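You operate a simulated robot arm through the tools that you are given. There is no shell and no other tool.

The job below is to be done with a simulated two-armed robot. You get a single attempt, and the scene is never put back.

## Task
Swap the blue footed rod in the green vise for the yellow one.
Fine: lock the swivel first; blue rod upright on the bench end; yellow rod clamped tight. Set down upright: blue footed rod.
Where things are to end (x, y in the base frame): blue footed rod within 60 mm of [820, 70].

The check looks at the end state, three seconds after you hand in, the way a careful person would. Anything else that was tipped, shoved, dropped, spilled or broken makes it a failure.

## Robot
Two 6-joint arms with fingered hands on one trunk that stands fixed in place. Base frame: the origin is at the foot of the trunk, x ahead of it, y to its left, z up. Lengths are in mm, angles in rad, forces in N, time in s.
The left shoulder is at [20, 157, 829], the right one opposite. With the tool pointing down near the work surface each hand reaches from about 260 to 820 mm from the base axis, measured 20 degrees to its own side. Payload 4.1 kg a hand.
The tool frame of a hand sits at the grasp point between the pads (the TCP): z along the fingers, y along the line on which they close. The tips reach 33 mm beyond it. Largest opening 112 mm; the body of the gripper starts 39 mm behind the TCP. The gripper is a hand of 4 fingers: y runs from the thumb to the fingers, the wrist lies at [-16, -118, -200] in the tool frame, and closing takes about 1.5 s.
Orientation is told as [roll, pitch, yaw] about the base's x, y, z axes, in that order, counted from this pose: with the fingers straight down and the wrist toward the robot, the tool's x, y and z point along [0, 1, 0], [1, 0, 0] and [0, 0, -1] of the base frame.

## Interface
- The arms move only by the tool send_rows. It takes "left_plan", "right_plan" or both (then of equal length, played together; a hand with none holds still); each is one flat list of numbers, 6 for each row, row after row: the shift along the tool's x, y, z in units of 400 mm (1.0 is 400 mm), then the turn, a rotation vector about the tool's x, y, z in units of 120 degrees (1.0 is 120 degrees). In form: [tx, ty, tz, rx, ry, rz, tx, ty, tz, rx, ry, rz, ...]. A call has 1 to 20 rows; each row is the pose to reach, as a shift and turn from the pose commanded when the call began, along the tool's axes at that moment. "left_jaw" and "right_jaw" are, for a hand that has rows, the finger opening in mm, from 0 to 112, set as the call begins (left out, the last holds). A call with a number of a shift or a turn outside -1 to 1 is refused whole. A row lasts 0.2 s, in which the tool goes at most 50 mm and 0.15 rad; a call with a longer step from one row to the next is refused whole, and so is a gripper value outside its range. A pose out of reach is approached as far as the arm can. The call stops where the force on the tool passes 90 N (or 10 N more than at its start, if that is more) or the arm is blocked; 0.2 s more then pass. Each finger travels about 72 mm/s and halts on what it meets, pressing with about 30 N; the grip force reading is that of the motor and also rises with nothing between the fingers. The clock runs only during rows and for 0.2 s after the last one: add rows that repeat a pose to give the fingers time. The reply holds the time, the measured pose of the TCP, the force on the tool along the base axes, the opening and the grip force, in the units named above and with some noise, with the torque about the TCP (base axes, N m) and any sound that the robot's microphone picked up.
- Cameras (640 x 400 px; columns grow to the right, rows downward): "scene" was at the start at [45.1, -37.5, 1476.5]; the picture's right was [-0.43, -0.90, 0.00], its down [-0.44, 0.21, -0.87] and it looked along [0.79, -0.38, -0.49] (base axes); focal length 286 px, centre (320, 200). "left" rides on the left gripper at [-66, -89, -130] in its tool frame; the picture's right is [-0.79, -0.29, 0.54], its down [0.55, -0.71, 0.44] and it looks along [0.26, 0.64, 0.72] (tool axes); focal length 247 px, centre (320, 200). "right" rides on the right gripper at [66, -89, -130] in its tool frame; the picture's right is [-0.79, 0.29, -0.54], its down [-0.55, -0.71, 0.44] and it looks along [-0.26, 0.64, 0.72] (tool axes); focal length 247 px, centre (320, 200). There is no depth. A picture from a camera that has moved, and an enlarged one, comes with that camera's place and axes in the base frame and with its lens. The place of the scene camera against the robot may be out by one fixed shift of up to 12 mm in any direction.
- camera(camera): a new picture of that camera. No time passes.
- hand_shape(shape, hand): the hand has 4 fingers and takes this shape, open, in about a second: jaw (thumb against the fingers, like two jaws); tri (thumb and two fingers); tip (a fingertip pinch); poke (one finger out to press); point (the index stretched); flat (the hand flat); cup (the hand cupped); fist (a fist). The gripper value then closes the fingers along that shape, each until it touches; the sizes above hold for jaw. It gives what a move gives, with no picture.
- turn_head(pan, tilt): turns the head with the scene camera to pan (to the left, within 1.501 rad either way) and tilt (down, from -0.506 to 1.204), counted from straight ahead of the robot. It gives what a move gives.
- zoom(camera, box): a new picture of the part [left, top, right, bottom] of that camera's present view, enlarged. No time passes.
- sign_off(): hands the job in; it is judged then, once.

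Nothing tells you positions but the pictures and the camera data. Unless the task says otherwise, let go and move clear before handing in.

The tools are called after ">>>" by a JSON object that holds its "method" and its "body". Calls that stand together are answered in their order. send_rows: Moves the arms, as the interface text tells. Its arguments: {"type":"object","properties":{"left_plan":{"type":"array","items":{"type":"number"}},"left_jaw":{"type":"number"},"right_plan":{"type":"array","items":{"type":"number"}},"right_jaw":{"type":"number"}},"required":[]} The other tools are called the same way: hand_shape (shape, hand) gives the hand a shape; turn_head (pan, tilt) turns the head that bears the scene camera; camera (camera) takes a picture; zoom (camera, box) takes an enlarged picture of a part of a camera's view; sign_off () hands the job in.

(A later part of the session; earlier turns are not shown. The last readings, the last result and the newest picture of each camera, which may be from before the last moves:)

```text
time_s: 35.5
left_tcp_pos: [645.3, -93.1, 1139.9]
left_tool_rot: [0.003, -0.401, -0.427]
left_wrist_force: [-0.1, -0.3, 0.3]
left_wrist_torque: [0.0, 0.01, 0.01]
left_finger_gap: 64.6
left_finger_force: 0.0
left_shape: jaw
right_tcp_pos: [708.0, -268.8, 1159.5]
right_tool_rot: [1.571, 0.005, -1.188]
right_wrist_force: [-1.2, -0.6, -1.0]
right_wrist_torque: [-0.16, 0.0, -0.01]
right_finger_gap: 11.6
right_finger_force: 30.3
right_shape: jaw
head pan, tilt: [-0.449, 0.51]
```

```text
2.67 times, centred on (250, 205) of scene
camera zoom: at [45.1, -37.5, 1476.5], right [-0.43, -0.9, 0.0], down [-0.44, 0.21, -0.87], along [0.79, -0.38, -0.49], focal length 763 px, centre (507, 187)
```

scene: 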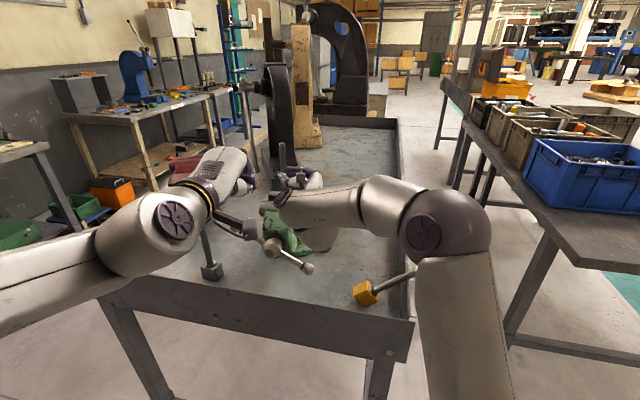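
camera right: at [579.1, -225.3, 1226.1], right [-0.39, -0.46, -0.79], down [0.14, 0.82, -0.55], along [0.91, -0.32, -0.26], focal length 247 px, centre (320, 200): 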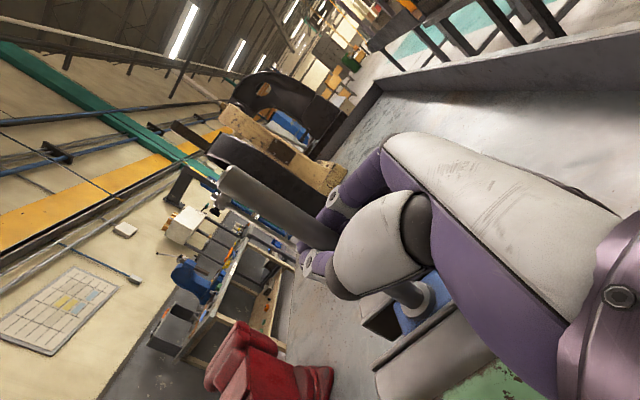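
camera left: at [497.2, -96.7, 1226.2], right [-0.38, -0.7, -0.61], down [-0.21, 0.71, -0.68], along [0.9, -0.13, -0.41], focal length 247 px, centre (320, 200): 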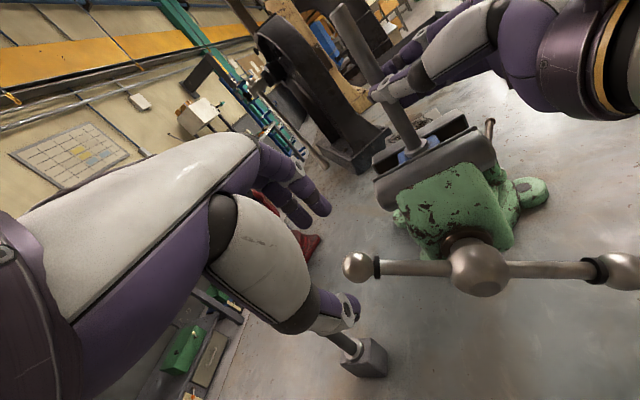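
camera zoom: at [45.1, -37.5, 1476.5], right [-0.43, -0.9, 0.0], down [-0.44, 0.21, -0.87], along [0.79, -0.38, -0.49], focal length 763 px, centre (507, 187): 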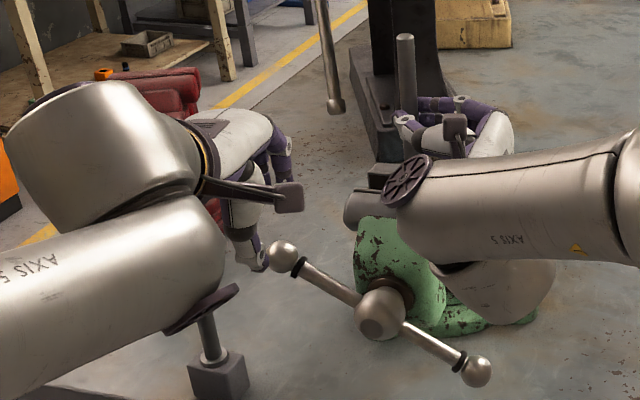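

The ball lies between the thumb and fingers, directly ahead. I'll move in along the fingers and close on it.

>>> {"method": "send_rows", "body": {"left_plan": [0, 0, 0.05, 0, 0, 0, 0, 0, 0.1, 0, 0, 0, 0, 0, 0.15, 0, 0, 0]}}

>>> {"method": "camera", "body": {"camera": "left"}}

>>> {"method": "zoom", "body": {"camera": "scene", "box": [170, 130, 330, 280]}}

```text
time_s: 36.2
left_tcp_pos: [666.4, -102.2, 1085.1]
left_tool_rot: [0.002, -0.399, -0.429]
left_wrist_force: [0.3, -0.8, 0.4]
left_wrist_torque: [0.02, -0.02, 0.0]
left_finger_gap: 64.6
left_finger_force: 0.1
left_shape: jaw
right_tcp_pos: [707.5, -268.7, 1159.0]
right_tool_rot: [1.571, 0.007, -1.186]
right_wrist_force: [-0.4, -1.4, 0.1]
right_wrist_torque: [-0.11, 0.0, 0.0]
right_finger_gap: 11.6
right_finger_force: 30.5
right_shape: jaw
head pan, tilt: [-0.449, 0.51]
```

```text
taken
camera left: at [518.3, -106.6, 1170.1], right [-0.38, -0.7, -0.61], down [-0.21, 0.7, -0.68], along [0.9, -0.13, -0.41], focal length 247 px, centre (320, 200)
```

left: 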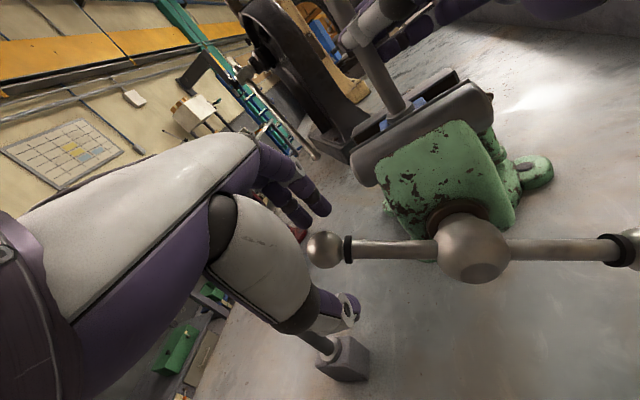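

```text
2.67 times, centred on (250, 205) of scene
camera zoom: at [45.0, -37.5, 1476.5], right [-0.43, -0.9, 0.0], down [-0.44, 0.21, -0.87], along [0.79, -0.38, -0.49], focal length 763 px, centre (507, 187)
```

zoom: 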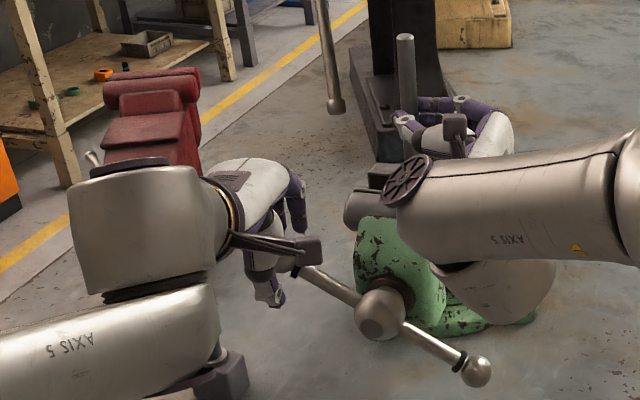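

The ball is between the thumb and fingers. Closing on it now.

>>> {"method": "send_rows", "body": {"left_plan": [0, 0, 0, 0, 0, 0, 0, 0, 0, 0, 0, 0, 0, 0, 0, 0, 0, 0, 0, 0, 0, 0, 0, 0, 0, 0, 0, 0, 0, 0, 0, 0, 0, 0, 0, 0], "left_jaw": 0}}

>>> {"method": "zoom", "body": {"camera": "left", "box": [200, 120, 520, 340]}}

>>> {"method": "zoom", "body": {"camera": "scene", "box": [200, 180, 310, 270]}}

```text
time_s: 37.6
left_tcp_pos: [667.4, -102.5, 1085.7]
left_tool_rot: [0.002, -0.402, -0.428]
left_wrist_force: [1.1, -3.4, 11.4]
left_wrist_torque: [-0.19, -0.35, -0.08]
left_finger_gap: 7.1
left_finger_force: 29.6
left_shape: jaw
right_tcp_pos: [706.8, -268.9, 1159.6]
right_tool_rot: [1.573, 0.005, -1.187]
right_wrist_force: [2.3, 0.0, 0.1]
right_wrist_torque: [-0.15, 0.03, 0.0]
right_finger_gap: 11.3
right_finger_force: 30.0
right_shape: jaw
head pan, tilt: [-0.449, 0.51]
```

```text
1.82 times, centred on (360, 230) of left
camera zoom: at [518.4, -106.4, 1171.3], right [-0.38, -0.7, -0.61], down [-0.21, 0.7, -0.68], along [0.9, -0.13, -0.41], focal length 449 px, centre (247, 146)
```

zoom: 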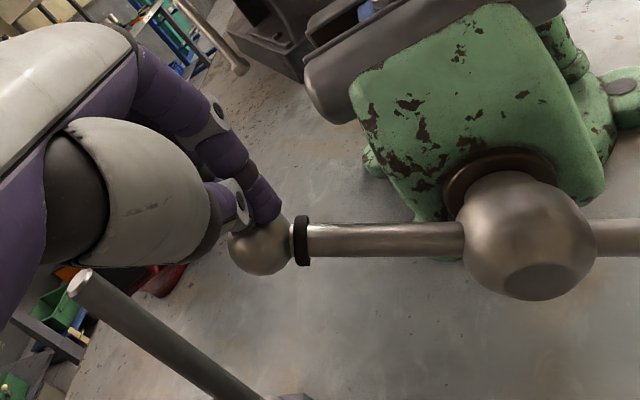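

```text
4.44 times, centred on (255, 225) of scene
camera zoom: at [44.9, -37.6, 1476.6], right [-0.43, -0.9, 0.0], down [-0.44, 0.21, -0.87], along [0.79, -0.38, -0.49], focal length 1272 px, centre (609, 89)
```

zoom: 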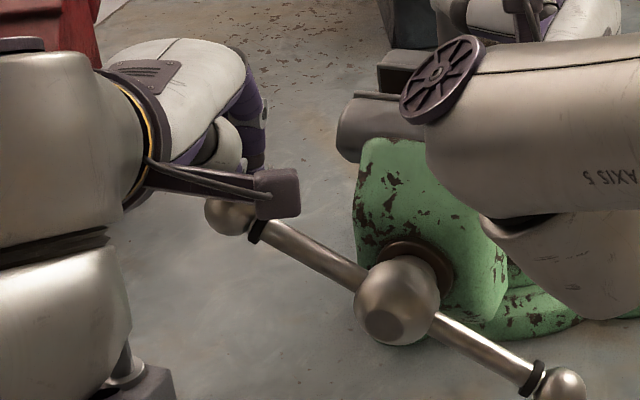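

The fingertips are cupped over the top of the ball, which works for pushing it down. I'll push it down along its arc, counter-clockwise, to loosen the vise.

>>> {"method": "send_rows", "body": {"left_plan": [0.012, -0.0085, 0.026, 0, 0, 0, 0.024, -0.017, 0.0525, 0, 0, 0, 0.0307, -0.0265, 0.078, 0, 0, 0, 0.0373, -0.036, 0.104, 0, 0, 0]}}

>>> {"method": "zoom", "body": {"camera": "left", "box": [200, 100, 520, 320]}}

>>> {"method": "zoom", "body": {"camera": "scene", "box": [200, 160, 340, 280]}}

```text
time_s: 38.6
left_tcp_pos: [675.3, -89.3, 1038.6]
left_tool_rot: [0.003, -0.398, -0.43]
left_wrist_force: [-0.2, -2.2, 4.6]
left_wrist_torque: [-0.1, -0.14, -0.03]
left_finger_gap: 6.7
left_finger_force: 30.1
left_shape: jaw
right_tcp_pos: [708.2, -269.5, 1158.4]
right_tool_rot: [1.57, 0.004, -1.188]
right_wrist_force: [-0.2, -0.2, 0.4]
right_wrist_torque: [-0.09, 0.01, -0.06]
right_finger_gap: 11.5
right_finger_force: 29.9
right_shape: jaw
head pan, tilt: [-0.449, 0.51]
```

```text
1.82 times, centred on (360, 210) of left
camera zoom: at [527.4, -93.9, 1125.2], right [-0.38, -0.7, -0.61], down [-0.21, 0.71, -0.68], along [0.9, -0.13, -0.42], focal length 449 px, centre (247, 182)
```

zoom: 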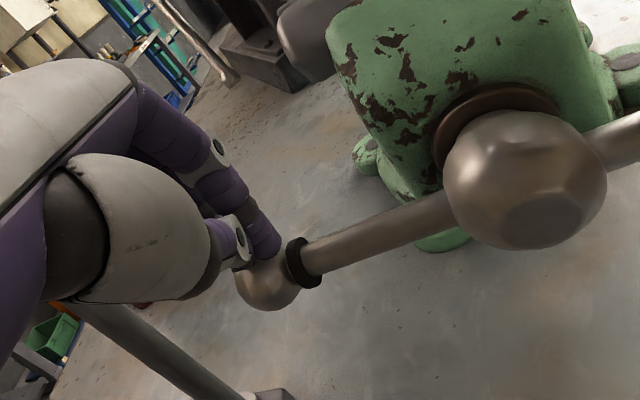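

```text
3.33 times, centred on (270, 220) of scene
camera zoom: at [45.0, -37.6, 1476.5], right [-0.43, -0.9, 0.0], down [-0.44, 0.21, -0.87], along [0.79, -0.38, -0.49], focal length 954 px, centre (487, 133)
```

zoom: 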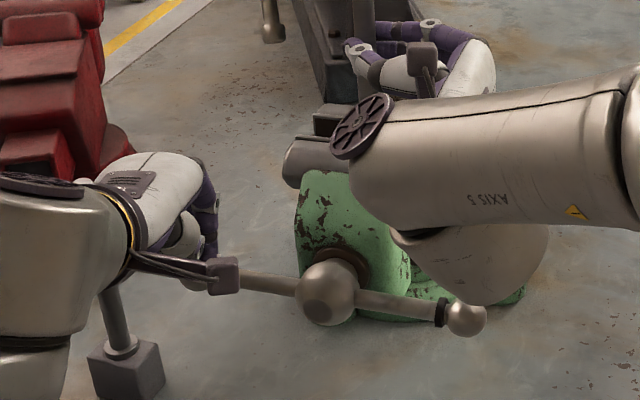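

The handle turns easily, at about 5 N. I'll continue the stroke past horizontal.

>>> {"method": "send_rows", "body": {"left_plan": [0.001, -0.0105, 0.0254, 0, 0, 0, 0.002, -0.021, 0.0508, 0, 0, 0, -0.003, -0.0326, 0.0757, 0, 0, 0, -0.0079, -0.0442, 0.1007, 0, 0, 0, -0.0221, -0.0624, 0.1365, 0, 0, 0]}}

>>> {"method": "zoom", "body": {"camera": "left", "box": [200, 0, 520, 220]}}

>>> {"method": "zoom", "body": {"camera": "scene", "box": [200, 160, 340, 280]}}

>>> {"method": "camera", "body": {"camera": "right"}}

```text
time_s: 39.9
left_tcp_pos: [670.8, -98.5, 980.2]
left_tool_rot: [0.0, -0.398, -0.429]
left_wrist_force: [0.7, -0.6, -0.5]
left_wrist_torque: [-0.01, -0.01, 0.0]
left_finger_gap: 6.8
left_finger_force: 29.9
left_shape: jaw
right_tcp_pos: [708.0, -268.4, 1159.6]
right_tool_rot: [1.571, 0.005, -1.188]
right_wrist_force: [-0.2, 1.6, -0.5]
right_wrist_torque: [-0.07, 0.02, 0.01]
right_finger_gap: 11.5
right_finger_force: 30.7
right_shape: jaw
head pan, tilt: [-0.449, 0.51]
```

```text
1.82 times, centred on (360, 110) of left
camera zoom: at [522.1, -101.9, 1065.5], right [-0.38, -0.7, -0.61], down [-0.21, 0.71, -0.68], along [0.9, -0.13, -0.42], focal length 449 px, centre (247, 364)
```

zoom: 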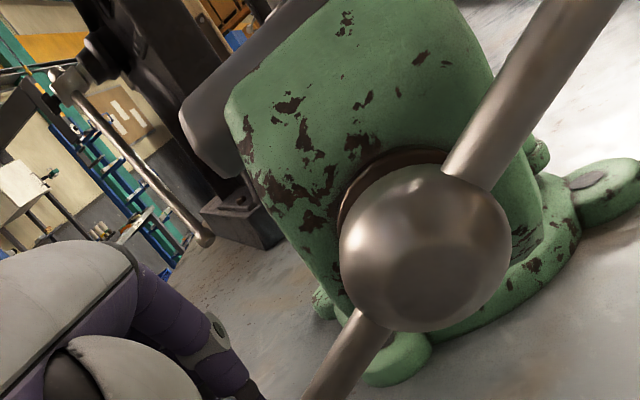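

```text
3.33 times, centred on (270, 220) of scene
camera zoom: at [45.1, -37.4, 1476.5], right [-0.43, -0.9, 0.0], down [-0.44, 0.21, -0.87], along [0.79, -0.38, -0.49], focal length 954 px, centre (487, 133)
```

zoom: 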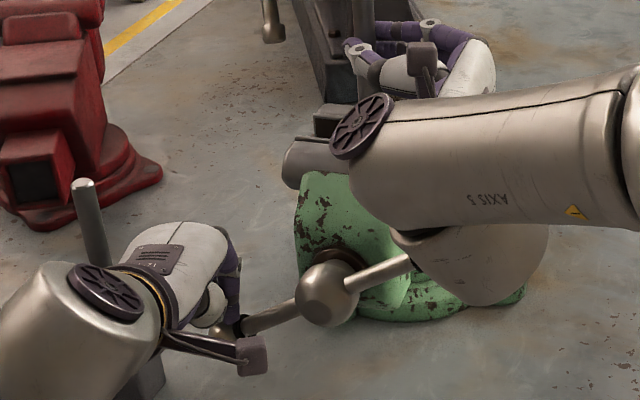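

```text
taken
camera right: at [553.1, -236.0, 1225.7], right [-0.39, -0.46, -0.79], down [0.14, 0.82, -0.55], along [0.91, -0.32, -0.26], focal length 247 px, centre (320, 200)
```

right: 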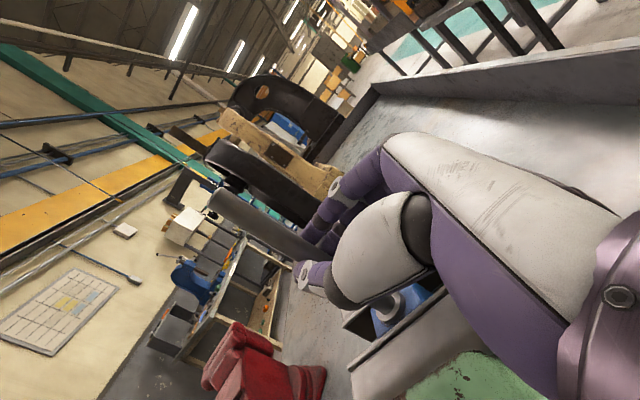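

The bar has turned about 60° and B passes behind the right wrist without contact. I'll check whether the jaw gap is opening at the blue foot.

>>> {"method": "zoom", "body": {"camera": "right", "box": [320, 260, 500, 400]}}

>>> {"method": "zoom", "body": {"camera": "scene", "box": [270, 170, 310, 200]}}

>>> {"method": "camera", "body": {"camera": "left"}}

```text
2.86 times, centred on (410, 330) of right
camera zoom: at [553.1, -236.0, 1225.7], right [-0.39, -0.46, -0.79], down [0.14, 0.82, -0.55], along [0.91, -0.32, -0.26], focal length 706 px, centre (63, -171)
```

zoom: 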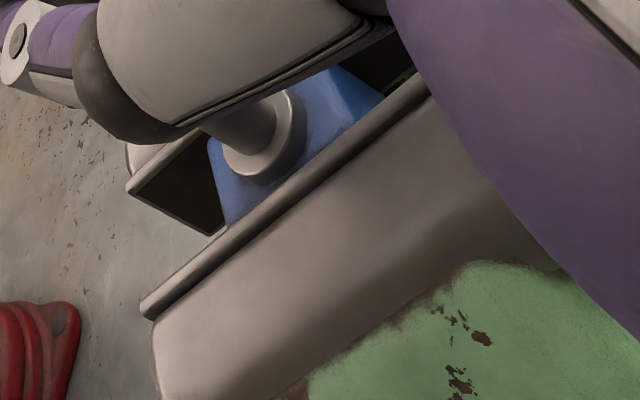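

```text
13.33 times, centred on (290, 185) of scene
camera zoom: at [45.1, -37.4, 1476.5], right [-0.43, -0.9, 0.0], down [-0.44, 0.21, -0.87], along [0.79, -0.38, -0.49], focal length 3816 px, centre (720, 400)
```

zoom: 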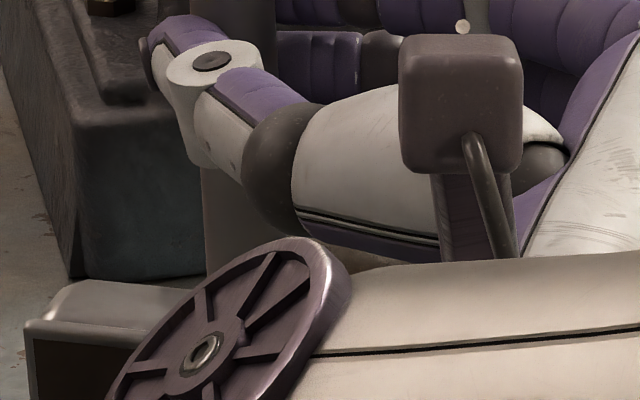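

```text
taken
camera left: at [522.1, -101.9, 1065.5], right [-0.38, -0.7, -0.61], down [-0.21, 0.71, -0.68], along [0.9, -0.13, -0.42], focal length 247 px, centre (320, 200)
```

left: 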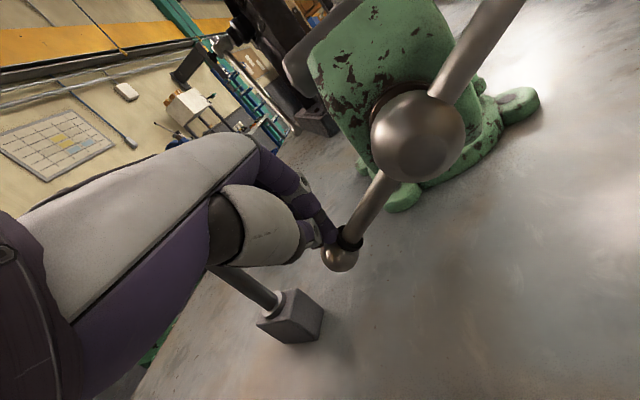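

The ball and bar are at about 205–210°. Before turning more, I'll test gently whether the blue foot is already free by raising the right hand 5 mm and reading the force.

>>> {"method": "send_rows", "body": {"right_plan": [0.006, 0, 0, 0, 0, 0, 0.0125, 0, 0, 0, 0, 0]}}

>>> {"method": "zoom", "body": {"camera": "right", "box": [320, 260, 500, 400]}}

```text
time_s: 40.5
left_tcp_pos: [671.7, -98.2, 980.3]
left_tool_rot: [0.002, -0.4, -0.429]
left_wrist_force: [0.8, -0.3, -1.1]
left_wrist_torque: [-0.01, -0.02, -0.01]
left_finger_gap: 6.6
left_finger_force: 29.8
left_shape: jaw
right_tcp_pos: [707.1, -269.4, 1164.0]
right_tool_rot: [1.569, 0.006, -1.185]
right_wrist_force: [0.0, 0.2, -7.4]
right_wrist_torque: [-0.13, 0.2, -0.02]
right_finger_gap: 11.4
right_finger_force: 29.9
right_shape: jaw
head pan, tilt: [-0.449, 0.51]
```

```text
2.86 times, centred on (410, 330) of right
camera zoom: at [553.4, -236.4, 1230.1], right [-0.39, -0.46, -0.79], down [0.14, 0.82, -0.55], along [0.91, -0.32, -0.26], focal length 706 px, centre (63, -171)
```

zoom: 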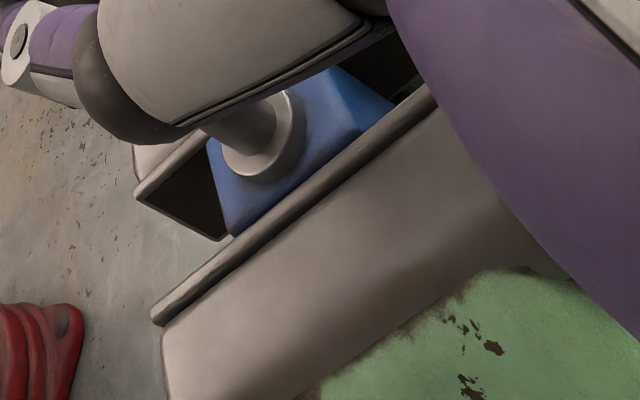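

A load of 7.4 N is just the rod's weight, so the blue rod is free. I'll lift it straight up out of the jaws.

>>> {"method": "send_rows", "body": {"right_plan": [0.03, 0, 0, 0, 0, 0, 0.06, 0, 0, 0, 0, 0, 0.095, 0, 0, 0, 0, 0, 0.13, 0, 0, 0, 0, 0, 0.165, 0, 0, 0, 0, 0, 0.2, 0, 0, 0, 0, 0]}}

>>> {"method": "camera", "body": {"camera": "right"}}

>>> {"method": "camera", "body": {"camera": "scene"}}

```text
time_s: 41.9
left_tcp_pos: [671.5, -97.3, 980.5]
left_tool_rot: [0.001, -0.401, -0.426]
left_wrist_force: [-0.4, -0.2, 1.1]
left_wrist_torque: [-0.01, -0.02, 0.03]
left_finger_gap: 6.7
left_finger_force: 30.3
left_shape: jaw
right_tcp_pos: [708.7, -269.3, 1243.6]
right_tool_rot: [1.571, 0.006, -1.187]
right_wrist_force: [0.1, 0.7, -7.8]
right_wrist_torque: [-0.07, 0.24, 0.01]
right_finger_gap: 11.5
right_finger_force: 29.9
right_shape: jaw
head pan, tilt: [-0.449, 0.51]
```

```text
taken
camera right: at [553.9, -236.8, 1309.9], right [-0.39, -0.46, -0.79], down [0.14, 0.82, -0.55], along [0.91, -0.32, -0.26], focal length 247 px, centre (320, 200)
```

right: 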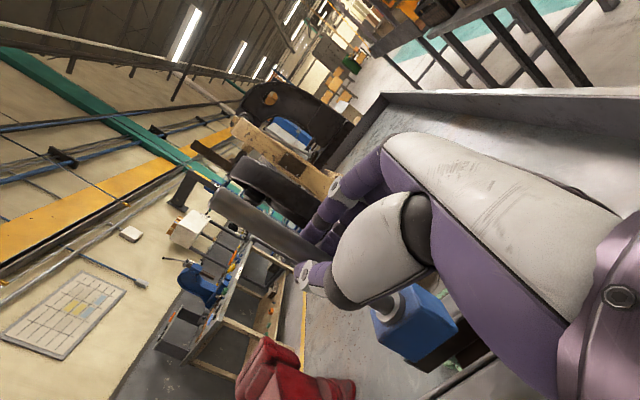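

```text
taken
```

scene: 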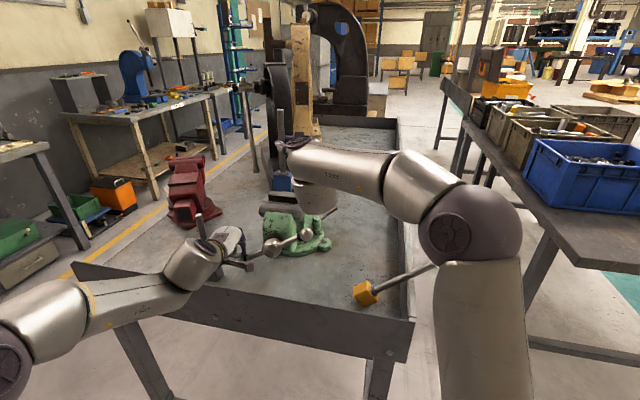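

The blue rod is out of the jaws. The left arm has to clear out before the right can cross to the set-down spot, so I'll open it, lift it off the ball and draw it back to the left.

>>> {"method": "send_rows", "body": {"left_plan": [0, 0, 0, 0, 0, 0, 0, 0, 0, 0, 0, 0, 0, 0, 0, 0, 0, 0, 0, 0, -0.075, 0, 0, 0, 0, 0, -0.15, 0, 0, 0, 0.003, 0.028, -0.242, 0, 0, 0, 0.006, 0.055, -0.334, 0, 0, 0, 0.009, 0.083, -0.426, 0, 0, 0, 0.041, -0.003, -0.482, 0, 0, 0, 0.074, -0.089, -0.538, 0, 0, 0, 0.106, -0.175, -0.594, 0, 0, 0, 0.138, -0.262, -0.649, 0, 0, 0, 0.17, -0.348, -0.705, 0, 0, 0, 0.203, -0.434, -0.761, 0, 0, 0, 0.235, -0.52, -0.817, 0, 0, 0], "left_jaw": 60}}

>>> {"method": "camera", "body": {"camera": "scene"}}

>>> {"method": "camera", "body": {"camera": "left"}}

```text
time_s: 45.0
left_tcp_pos: [421.3, 118.9, 1199.2]
left_tool_rot: [0.0, -0.399, -0.43]
left_wrist_force: [1.3, 0.1, 0.0]
left_wrist_torque: [0.01, 0.02, -0.04]
left_finger_gap: 59.7
left_finger_force: 0.0
left_shape: jaw
right_tcp_pos: [707.0, -269.4, 1243.2]
right_tool_rot: [1.57, 0.005, -1.187]
right_wrist_force: [0.2, -0.5, -8.3]
right_wrist_torque: [-0.06, 0.2, 0.05]
right_finger_gap: 11.5
right_finger_force: 30.1
right_shape: jaw
head pan, tilt: [-0.449, 0.51]
```

```text
taken
```

scene: 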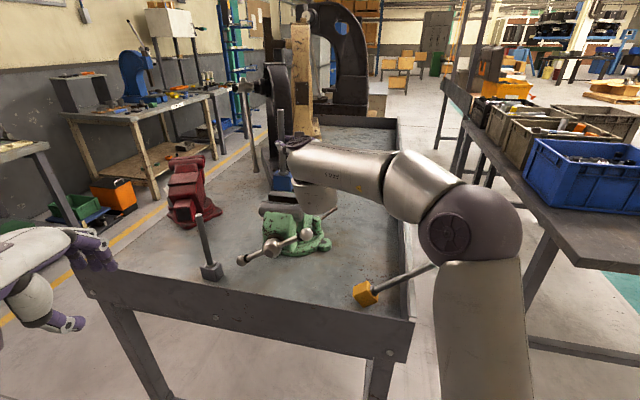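

```text
taken
camera left: at [272.2, 116.1, 1285.6], right [-0.38, -0.7, -0.61], down [-0.21, 0.71, -0.68], along [0.9, -0.13, -0.41], focal length 247 px, centre (320, 200)
```

left: 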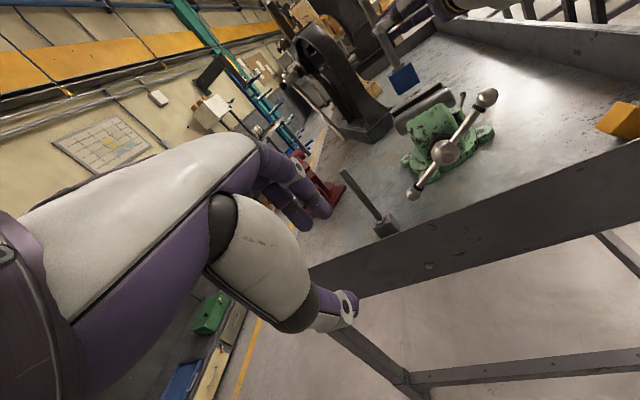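

Now I'll move the left hand further aside, then carry the blue rod across high above the grey rod to the robot side of the target.

>>> {"method": "send_rows", "body": {"left_plan": [0.1, -0.06, -0.0, 0, 0, 0, 0.2, -0.12, 0, 0, 0, 0, 0.3, -0.18, -0.02, 0, 0, 0, 0.4, -0.25, -0.05, 0, 0, 0]}}

>>> {"method": "send_rows", "body": {"right_plan": [0.0031, -0.1031, 0.0191, -0.0146, 0, 0, 0.0063, -0.2062, 0.0382, -0.0291, 0, 0, 0.0094, -0.3094, 0.0574, -0.0437, 0, 0, 0.0125, -0.4125, 0.0765, -0.0583, 0, 0, 0.0156, -0.5156, 0.0956, -0.0728, 0, 0, 0.0188, -0.6188, 0.1147, -0.0874, 0, 0, 0.0219, -0.7219, 0.1339, -0.1019, 0, 0, 0.025, -0.825, 0.153, -0.1165, 0, 0]}}

>>> {"method": "camera", "body": {"camera": "scene"}}

>>> {"method": "camera", "body": {"camera": "right"}}

```text
refused: row 4 steps farther than a row can; nothing moved
```

```text
time_s: 46.6
left_tcp_pos: [423.7, 135.5, 1204.1]
left_tool_rot: [0.003, -0.397, -0.386]
left_wrist_force: [2.8, 10.9, -1.6]
left_wrist_torque: [-0.3, 0.12, 0.42]
left_finger_gap: 58.6
left_finger_force: 0.1
left_shape: jaw
right_tcp_pos: [657.8, -13.6, 1256.2]
right_tool_rot: [1.571, 0.005, -1.404]
right_wrist_force: [-0.6, -0.3, -7.5]
right_wrist_torque: [-0.15, 0.2, -0.02]
right_finger_gap: 11.6
right_finger_force: 29.4
right_shape: jaw
head pan, tilt: [-0.449, 0.51]
stopped in row 7 (left hand): the force on the tool passed its limit at 120 N (the readings are from after the stop); the commanded pose is now the measured one
```

```text
taken
```

scene: 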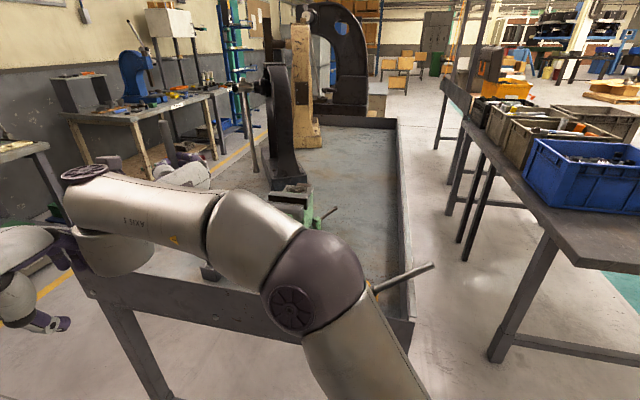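

```text
taken
camera right: at [513.9, 51.5, 1321.1], right [-0.48, -0.37, -0.79], down [0.31, 0.78, -0.55], along [0.82, -0.51, -0.26], focal length 247 px, centre (320, 200)
```

right: 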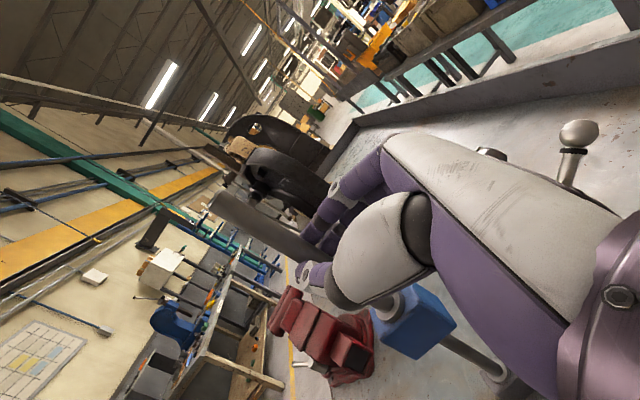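

The left move was refused, so the right arm brushed the left hand and stopped. The blue rod is still held. I'll move the left hand well clear in smaller steps.

>>> {"method": "send_rows", "body": {"left_plan": [0.074, -0.04, -0.018, 0, 0, 0, 0.148, -0.12, -0.05, 0, 0, 0, 0.222, -0.2, -0.085, 0, 0, 0, 0.296, -0.29, -0.125, 0, 0, 0, 0.37, -0.387, -0.1625, 0, 0, 0, 0.42, -0.47, -0.18, 0, 0, 0]}}

>>> {"method": "camera", "body": {"camera": "scene"}}

>>> {"method": "camera", "body": {"camera": "left"}}

```text
refused: row 5 steps farther than a row can; nothing moved
```

```text
taken
```

scene: 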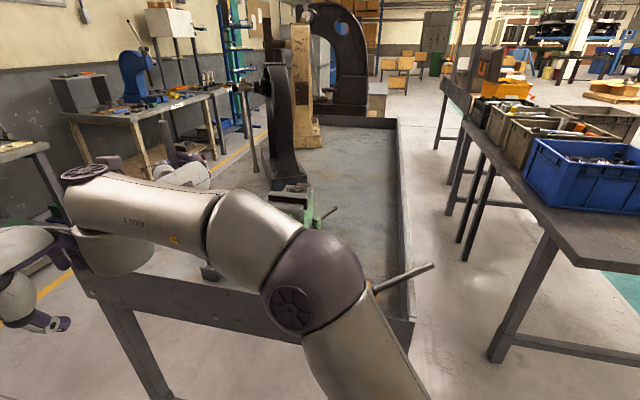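

```text
taken
camera left: at [275.9, 125.0, 1290.0], right [-0.35, -0.71, -0.61], down [-0.24, 0.7, -0.68], along [0.91, -0.09, -0.42], focal length 247 px, centre (320, 200)
```

left: 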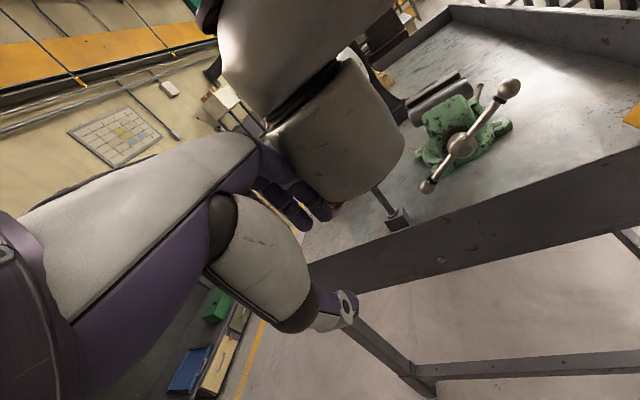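

I'll use smaller steps, straight back and to the left.

>>> {"method": "send_rows", "body": {"left_plan": [0.05, -0.06, -0.025, 0, 0, 0, 0.1, -0.12, -0.05, 0, 0, 0, 0.15, -0.18, -0.075, 0, 0, 0, 0.21, -0.24, -0.1, 0, 0, 0, 0.27, -0.3, -0.125, 0, 0, 0, 0.33, -0.36, -0.15, 0, 0, 0, 0.39, -0.42, -0.175, 0, 0, 0]}}

>>> {"method": "camera", "body": {"camera": "scene"}}

>>> {"method": "camera", "body": {"camera": "left"}}

```text
time_s: 48.2
left_tcp_pos: [314.3, 348.8, 1203.7]
left_tool_rot: [0.002, -0.399, -0.389]
left_wrist_force: [0.1, -0.3, -0.4]
left_wrist_torque: [0.02, 0.02, -0.01]
left_finger_gap: 59.9
left_finger_force: 0.2
left_shape: jaw
right_tcp_pos: [656.8, -11.0, 1254.6]
right_tool_rot: [1.572, 0.006, -1.402]
right_wrist_force: [0.0, 0.0, -7.6]
right_wrist_torque: [-0.08, 0.19, 0.01]
right_finger_gap: 11.6
right_finger_force: 30.6
right_shape: jaw
head pan, tilt: [-0.449, 0.51]
```

```text
taken
```

scene: 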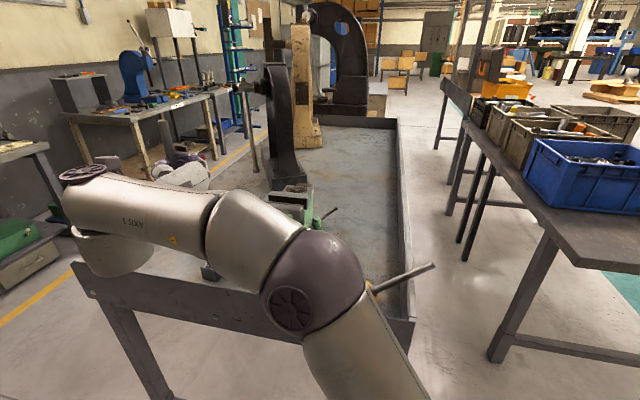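

```text
taken
camera left: at [166.6, 338.3, 1289.8], right [-0.35, -0.71, -0.61], down [-0.24, 0.7, -0.68], along [0.91, -0.09, -0.41], focal length 247 px, centre (320, 200)
```

left: 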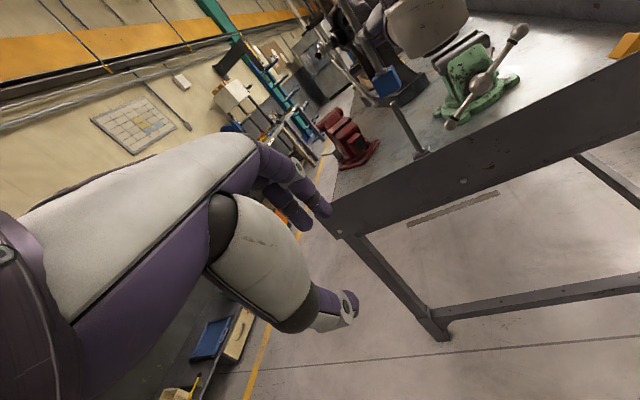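

The left hand is clear now. I'll bring the right hand on to the robot side of the target.

>>> {"method": "send_rows", "body": {"right_plan": [-0.0025, -0.0925, -0.006, -0.007, 0, 0, -0.005, -0.185, -0.012, -0.014, 0, 0]}}

>>> {"method": "camera", "body": {"camera": "right"}}

>>> {"method": "camera", "body": {"camera": "left"}}

```text
time_s: 48.8
left_tcp_pos: [315.8, 346.2, 1203.1]
left_tool_rot: [0.003, -0.399, -0.387]
left_wrist_force: [-0.1, -0.5, 0.4]
left_wrist_torque: [0.07, -0.03, 0.01]
left_finger_gap: 59.9
left_finger_force: 0.1
left_shape: jaw
right_tcp_pos: [639.6, 60.1, 1253.8]
right_tool_rot: [1.575, 0.006, -1.433]
right_wrist_force: [-0.6, -0.5, -7.9]
right_wrist_torque: [-0.04, 0.27, 0.04]
right_finger_gap: 11.3
right_finger_force: 30.0
right_shape: jaw
head pan, tilt: [-0.449, 0.51]
```

```text
taken
camera right: at [497.6, 128.9, 1319.6], right [-0.49, -0.35, -0.8], down [0.33, 0.77, -0.55], along [0.8, -0.54, -0.26], focal length 247 px, centre (320, 200)
```

right: 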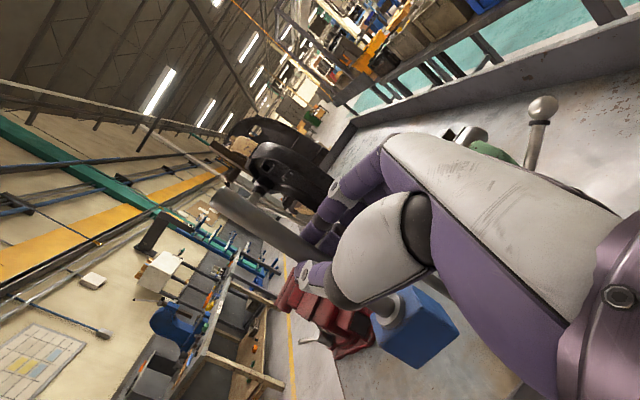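

```text
taken
camera left: at [166.9, 337.6, 1289.7], right [-0.35, -0.71, -0.61], down [-0.24, 0.7, -0.68], along [0.91, -0.09, -0.41], focal length 247 px, centre (320, 200)
```

left: 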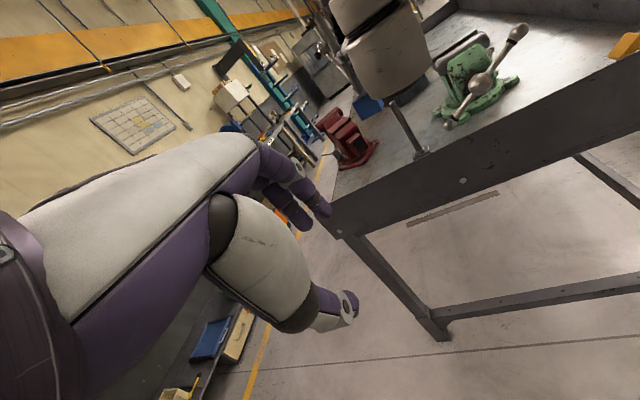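

The path is clear. I'll move out and down to about 20 mm above the bench at (800,75).

>>> {"method": "send_rows", "body": {"right_plan": [-0.075, 0.003, 0.055, 0, 0, 0, -0.165, 0.006, 0.11, 0, 0, 0, -0.26, 0.009, 0.165, 0, 0, 0, -0.36, 0.012, 0.22, 0, 0, 0, -0.46, 0.015, 0.275, 0, 0, 0, -0.56, 0.018, 0.3305, 0, 0, 0]}}

>>> {"method": "camera", "body": {"camera": "right"}}

>>> {"method": "camera", "body": {"camera": "left"}}

>>> {"method": "camera", "body": {"camera": "scene"}}

```text
time_s: 50.2
left_tcp_pos: [315.5, 348.6, 1204.6]
left_tool_rot: [0.001, -0.399, -0.388]
left_wrist_force: [-0.6, -0.5, 0.2]
left_wrist_torque: [0.02, 0.0, 0.0]
left_finger_gap: 60.0
left_finger_force: 0.1
left_shape: jaw
right_tcp_pos: [770.9, 71.8, 1030.4]
right_tool_rot: [1.574, 0.004, -1.432]
right_wrist_force: [-0.9, -0.1, -4.9]
right_wrist_torque: [-0.08, 0.34, 0.05]
right_finger_gap: 11.1
right_finger_force: 30.1
right_shape: jaw
head pan, tilt: [-0.449, 0.51]
```

```text
taken
camera right: at [628.9, 141.3, 1096.3], right [-0.49, -0.35, -0.8], down [0.34, 0.77, -0.55], along [0.8, -0.54, -0.26], focal length 247 px, centre (320, 200)
```

right: 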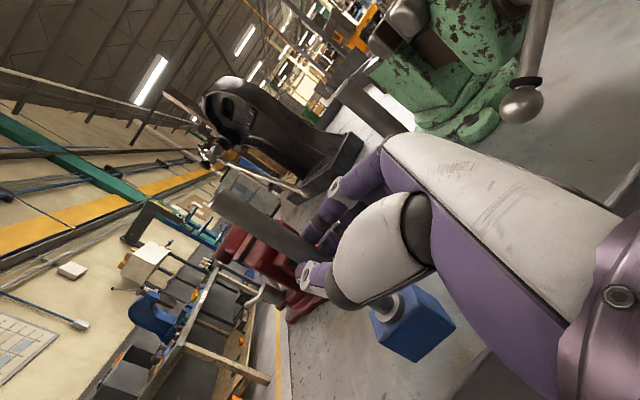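

```text
taken
camera left: at [166.6, 337.8, 1289.6], right [-0.35, -0.71, -0.61], down [-0.24, 0.7, -0.68], along [0.91, -0.09, -0.41], focal length 247 px, centre (320, 200)
```

left: 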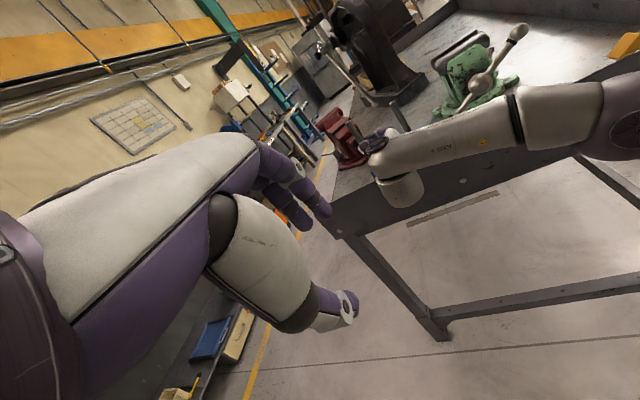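

```text
taken
```

scene: 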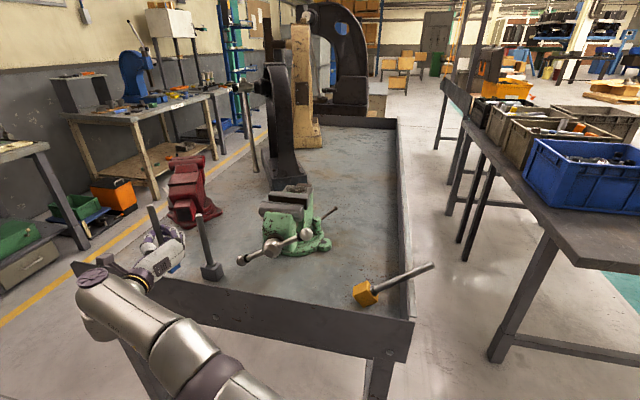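

The blue rod is over the target spot, to the left of the grey rod and upright. I'll lower it the last bit gently and watch the force.

>>> {"method": "send_rows", "body": {"right_plan": [-0.02, 0, 0, 0, 0, 0, -0.04, 0, 0, 0, 0, 0, -0.045, 0, 0, 0, 0, 0]}}

>>> {"method": "zoom", "body": {"camera": "scene", "box": [120, 180, 240, 290]}}

>>> {"method": "zoom", "body": {"camera": "right", "box": [250, 180, 510, 400]}}

```text
time_s: 51.0
left_tcp_pos: [315.3, 348.9, 1204.2]
left_tool_rot: [0.002, -0.4, -0.387]
left_wrist_force: [0.3, 0.6, 0.2]
left_wrist_torque: [0.01, 0.0, 0.0]
left_finger_gap: 60.1
left_finger_force: 0.1
left_shape: jaw
right_tcp_pos: [770.3, 73.1, 1011.9]
right_tool_rot: [1.572, 0.004, -1.431]
right_wrist_force: [-0.1, -0.1, -8.3]
right_wrist_torque: [-0.02, 0.23, -0.03]
right_finger_gap: 11.4
right_finger_force: 29.5
right_shape: jaw
head pan, tilt: [-0.449, 0.51]
```

```text
3.64 times, centred on (180, 235) of scene
camera zoom: at [45.4, -37.5, 1476.5], right [-0.43, -0.9, 0.0], down [-0.44, 0.21, -0.87], along [0.79, -0.38, -0.49], focal length 1041 px, centre (829, 73)
```

zoom: 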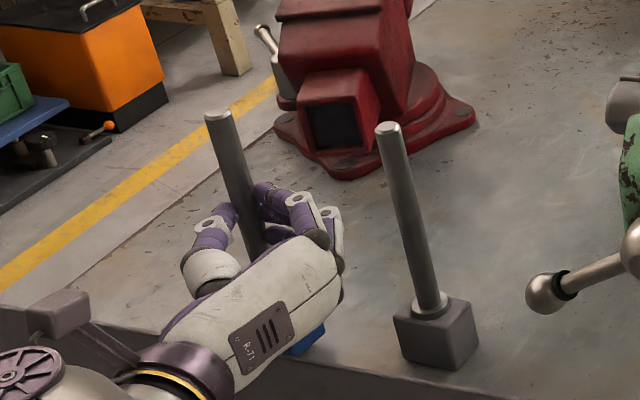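

```text
1.82 times, centred on (380, 290) of right
camera zoom: at [629.6, 142.0, 1077.9], right [-0.49, -0.35, -0.79], down [0.33, 0.77, -0.55], along [0.8, -0.54, -0.26], focal length 449 px, centre (211, 36)
```

zoom: 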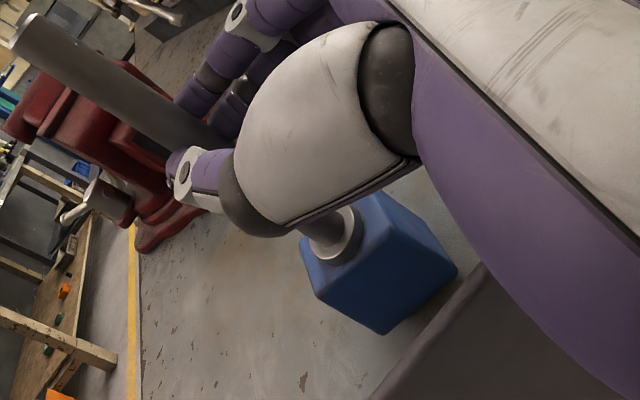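

Still carrying the full weight. I'll lower in smaller steps.

>>> {"method": "send_rows", "body": {"right_plan": [-0.006, 0, 0, 0, 0, 0, -0.0125, 0, 0, 0, 0, 0]}}

>>> {"method": "send_rows", "body": {"right_plan": [-0.004, 0, 0, 0, 0, 0, -0.0075, 0, 0, 0, 0, 0]}}

```text
time_s: 51.6
left_tcp_pos: [315.9, 348.0, 1203.8]
left_tool_rot: [0.002, -0.4, -0.388]
left_wrist_force: [0.2, -0.8, -0.2]
left_wrist_torque: [0.05, 0.02, 0.03]
left_finger_gap: 60.2
left_finger_force: 0.0
left_shape: jaw
right_tcp_pos: [772.0, 72.8, 1007.0]
right_tool_rot: [1.573, 0.006, -1.433]
right_wrist_force: [0.0, 0.0, -8.9]
right_wrist_torque: [-0.04, 0.21, 0.01]
right_finger_gap: 11.1
right_finger_force: 29.6
right_shape: jaw
head pan, tilt: [-0.449, 0.51]
```

```text
time_s: 52.2
left_tcp_pos: [315.0, 346.8, 1204.3]
left_tool_rot: [0.003, -0.398, -0.386]
left_wrist_force: [0.4, -1.1, 0.7]
left_wrist_torque: [0.01, -0.02, -0.02]
left_finger_gap: 60.0
left_finger_force: 0.1
left_shape: jaw
right_tcp_pos: [771.2, 72.0, 1003.7]
right_tool_rot: [1.572, 0.006, -1.431]
right_wrist_force: [-0.7, 0.1, -8.6]
right_wrist_torque: [-0.04, 0.23, 0.0]
right_finger_gap: 11.2
right_finger_force: 29.9
right_shape: jaw
head pan, tilt: [-0.449, 0.51]
```

>>> {"method": "send_rows", "body": {"right_plan": [-0.004, 0, 0, 0, 0, 0, -0.0075, 0, 0, 0, 0, 0]}}

>>> {"method": "send_rows", "body": {"right_plan": [-0.004, 0, 0, 0, 0, 0, -0.0075, 0, 0, 0, 0, 0]}}

>>> {"method": "zoom", "body": {"camera": "right", "box": [250, 180, 510, 400]}}

```text
time_s: 52.8
left_tcp_pos: [314.5, 348.0, 1204.0]
left_tool_rot: [0.002, -0.4, -0.388]
left_wrist_force: [-0.2, -0.3, -0.6]
left_wrist_torque: [-0.02, 0.02, -0.01]
left_finger_gap: 60.1
left_finger_force: 0.1
left_shape: jaw
right_tcp_pos: [771.2, 72.4, 1001.8]
right_tool_rot: [1.576, 0.005, -1.431]
right_wrist_force: [-0.5, 1.4, -2.1]
right_wrist_torque: [-0.09, 0.06, 0.03]
right_finger_gap: 11.5
right_finger_force: 30.0
right_shape: jaw
head pan, tilt: [-0.449, 0.51]
```

```text
time_s: 53.4
left_tcp_pos: [314.3, 348.9, 1203.2]
left_tool_rot: [0.0, -0.399, -0.387]
left_wrist_force: [-0.3, -0.7, -0.9]
left_wrist_torque: [0.03, -0.01, 0.02]
left_finger_gap: 60.0
left_finger_force: 0.1
left_shape: jaw
right_tcp_pos: [771.0, 72.2, 1002.5]
right_tool_rot: [1.578, 0.006, -1.434]
right_wrist_force: [0.8, 0.3, 9.9]
right_wrist_torque: [-0.09, -0.21, 0.07]
right_finger_gap: 11.5
right_finger_force: 30.4
right_shape: jaw
head pan, tilt: [-0.449, 0.51]
```

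```text
1.82 times, centred on (380, 290) of right
camera zoom: at [629.4, 141.9, 1067.1], right [-0.49, -0.35, -0.8], down [0.34, 0.77, -0.55], along [0.81, -0.54, -0.26], focal length 449 px, centre (211, 36)
```

zoom: 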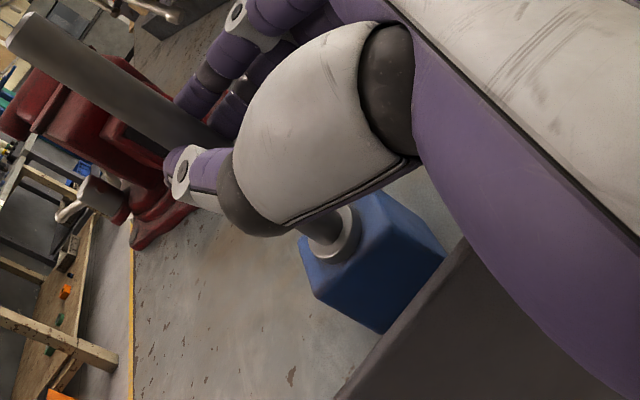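

The foot is on the bench, with the force reversed. I'll take off the excess pressure and open.

>>> {"method": "send_rows", "body": {"right_plan": [0.004, 0, 0, 0, 0, 0, 0.004, 0, 0, 0, 0, 0]}}

>>> {"method": "send_rows", "body": {"right_plan": [0, 0, 0, 0, 0, 0, 0, 0, 0, 0, 0, 0, 0, 0, 0, 0, 0, 0, 0, 0, 0, 0, 0, 0, 0, 0, 0, 0, 0, 0], "right_jaw": 60}}

>>> {"method": "zoom", "body": {"camera": "scene", "box": [120, 180, 240, 290]}}

>>> {"method": "zoom", "body": {"camera": "right", "box": [200, 150, 510, 400]}}

```text
time_s: 54.0
left_tcp_pos: [314.8, 347.5, 1203.3]
left_tool_rot: [0.0, -0.399, -0.388]
left_wrist_force: [-0.3, -0.4, -0.2]
left_wrist_torque: [0.0, -0.01, 0.02]
left_finger_gap: 59.9
left_finger_force: 0.0
left_shape: jaw
right_tcp_pos: [771.5, 73.4, 1002.0]
right_tool_rot: [1.576, 0.005, -1.431]
right_wrist_force: [2.4, 0.6, 11.4]
right_wrist_torque: [-0.08, -0.24, 0.06]
right_finger_gap: 11.2
right_finger_force: 29.5
right_shape: jaw
head pan, tilt: [-0.449, 0.51]
```

```text
time_s: 55.2
left_tcp_pos: [314.5, 348.3, 1204.4]
left_tool_rot: [0.001, -0.401, -0.387]
left_wrist_force: [0.7, -0.2, 0.9]
left_wrist_torque: [0.0, -0.01, 0.0]
left_finger_gap: 60.1
left_finger_force: 0.1
left_shape: jaw
right_tcp_pos: [770.6, 72.5, 1000.2]
right_tool_rot: [1.572, 0.005, -1.432]
right_wrist_force: [0.5, -0.7, 0.4]
right_wrist_torque: [0.02, 0.0, -0.02]
right_finger_gap: 59.9
right_finger_force: 0.0
right_shape: jaw
head pan, tilt: [-0.449, 0.51]
```

```text
3.64 times, centred on (180, 235) of scene
camera zoom: at [45.1, -37.5, 1476.5], right [-0.43, -0.9, 0.0], down [-0.44, 0.21, -0.87], along [0.79, -0.38, -0.49], focal length 1041 px, centre (829, 73)
```

zoom: 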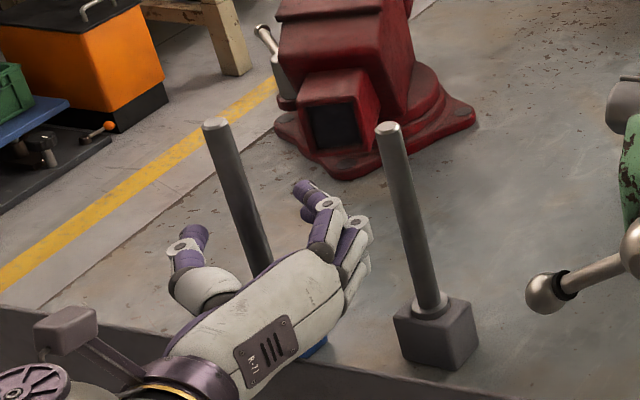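

```text
1.60 times, centred on (355, 275) of right
camera zoom: at [629.8, 142.2, 1066.3], right [-0.49, -0.35, -0.8], down [0.33, 0.77, -0.55], along [0.8, -0.54, -0.26], focal length 395 px, centre (264, 80)
```

zoom: 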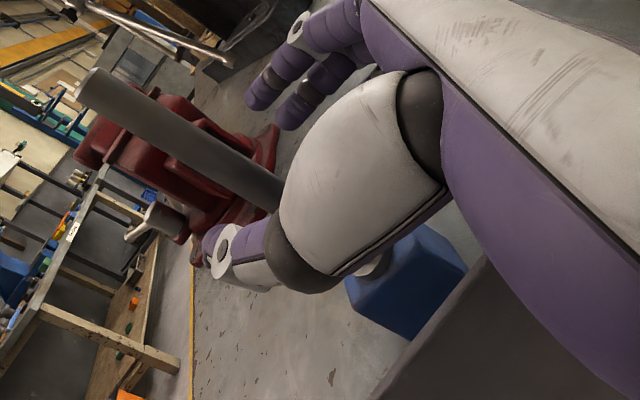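

The blue rod is standing on its own. I'll retract straight back, then up.

>>> {"method": "send_rows", "body": {"right_plan": [0, 0, -0.06, 0, 0, 0, 0, 0, -0.13, 0, 0, 0, 0, 0, -0.2, 0, 0, 0, 0.02, 0, -0.28, 0, 0, 0, 0.1, 0, -0.36, 0, 0, 0, 0.2, 0, -0.4, 0, 0, 0, 0.3, 0.04, -0.44, 0, 0, 0, 0.4, 0.1, -0.46, 0, 0, 0]}}

>>> {"method": "camera", "body": {"camera": "scene"}}

>>> {"method": "camera", "body": {"camera": "right"}}

>>> {"method": "camera", "body": {"camera": "left"}}

```text
time_s: 57.0
left_tcp_pos: [316.0, 347.7, 1203.7]
left_tool_rot: [0.001, -0.399, -0.386]
left_wrist_force: [0.4, -0.5, -0.8]
left_wrist_torque: [-0.02, 0.02, -0.01]
left_finger_gap: 60.1
left_finger_force: 0.0
left_shape: jaw
right_tcp_pos: [595.8, 8.6, 1159.9]
right_tool_rot: [1.573, 0.002, -1.431]
right_wrist_force: [0.0, 0.8, 0.0]
right_wrist_torque: [-0.03, -0.03, -0.03]
right_finger_gap: 59.6
right_finger_force: 0.0
right_shape: jaw
head pan, tilt: [-0.449, 0.51]
```

```text
taken
```

scene: 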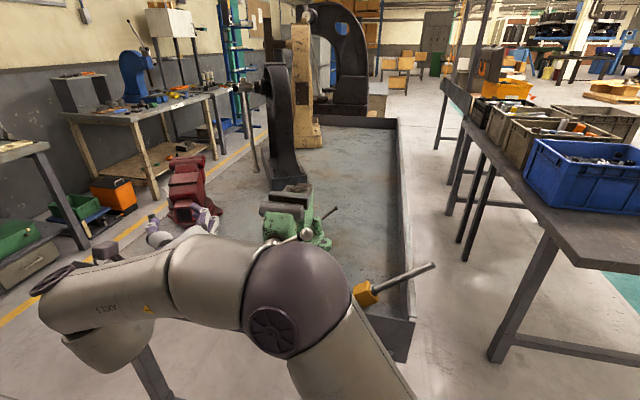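

```text
taken
camera right: at [453.4, 77.9, 1225.1], right [-0.49, -0.36, -0.79], down [0.33, 0.77, -0.55], along [0.8, -0.54, -0.26], focal length 247 px, centre (320, 200)
```

right: 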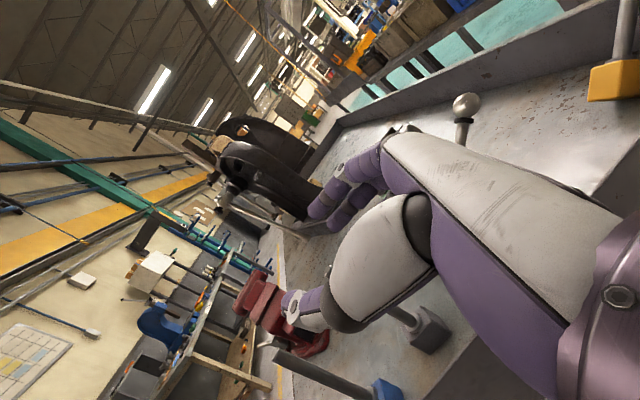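

```text
taken
camera left: at [167.0, 338.4, 1289.5], right [-0.35, -0.71, -0.61], down [-0.24, 0.7, -0.68], along [0.91, -0.09, -0.41], focal length 247 px, centre (320, 200)
```

left: 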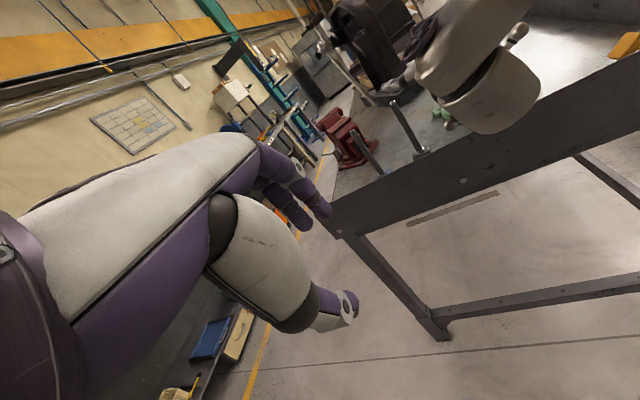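

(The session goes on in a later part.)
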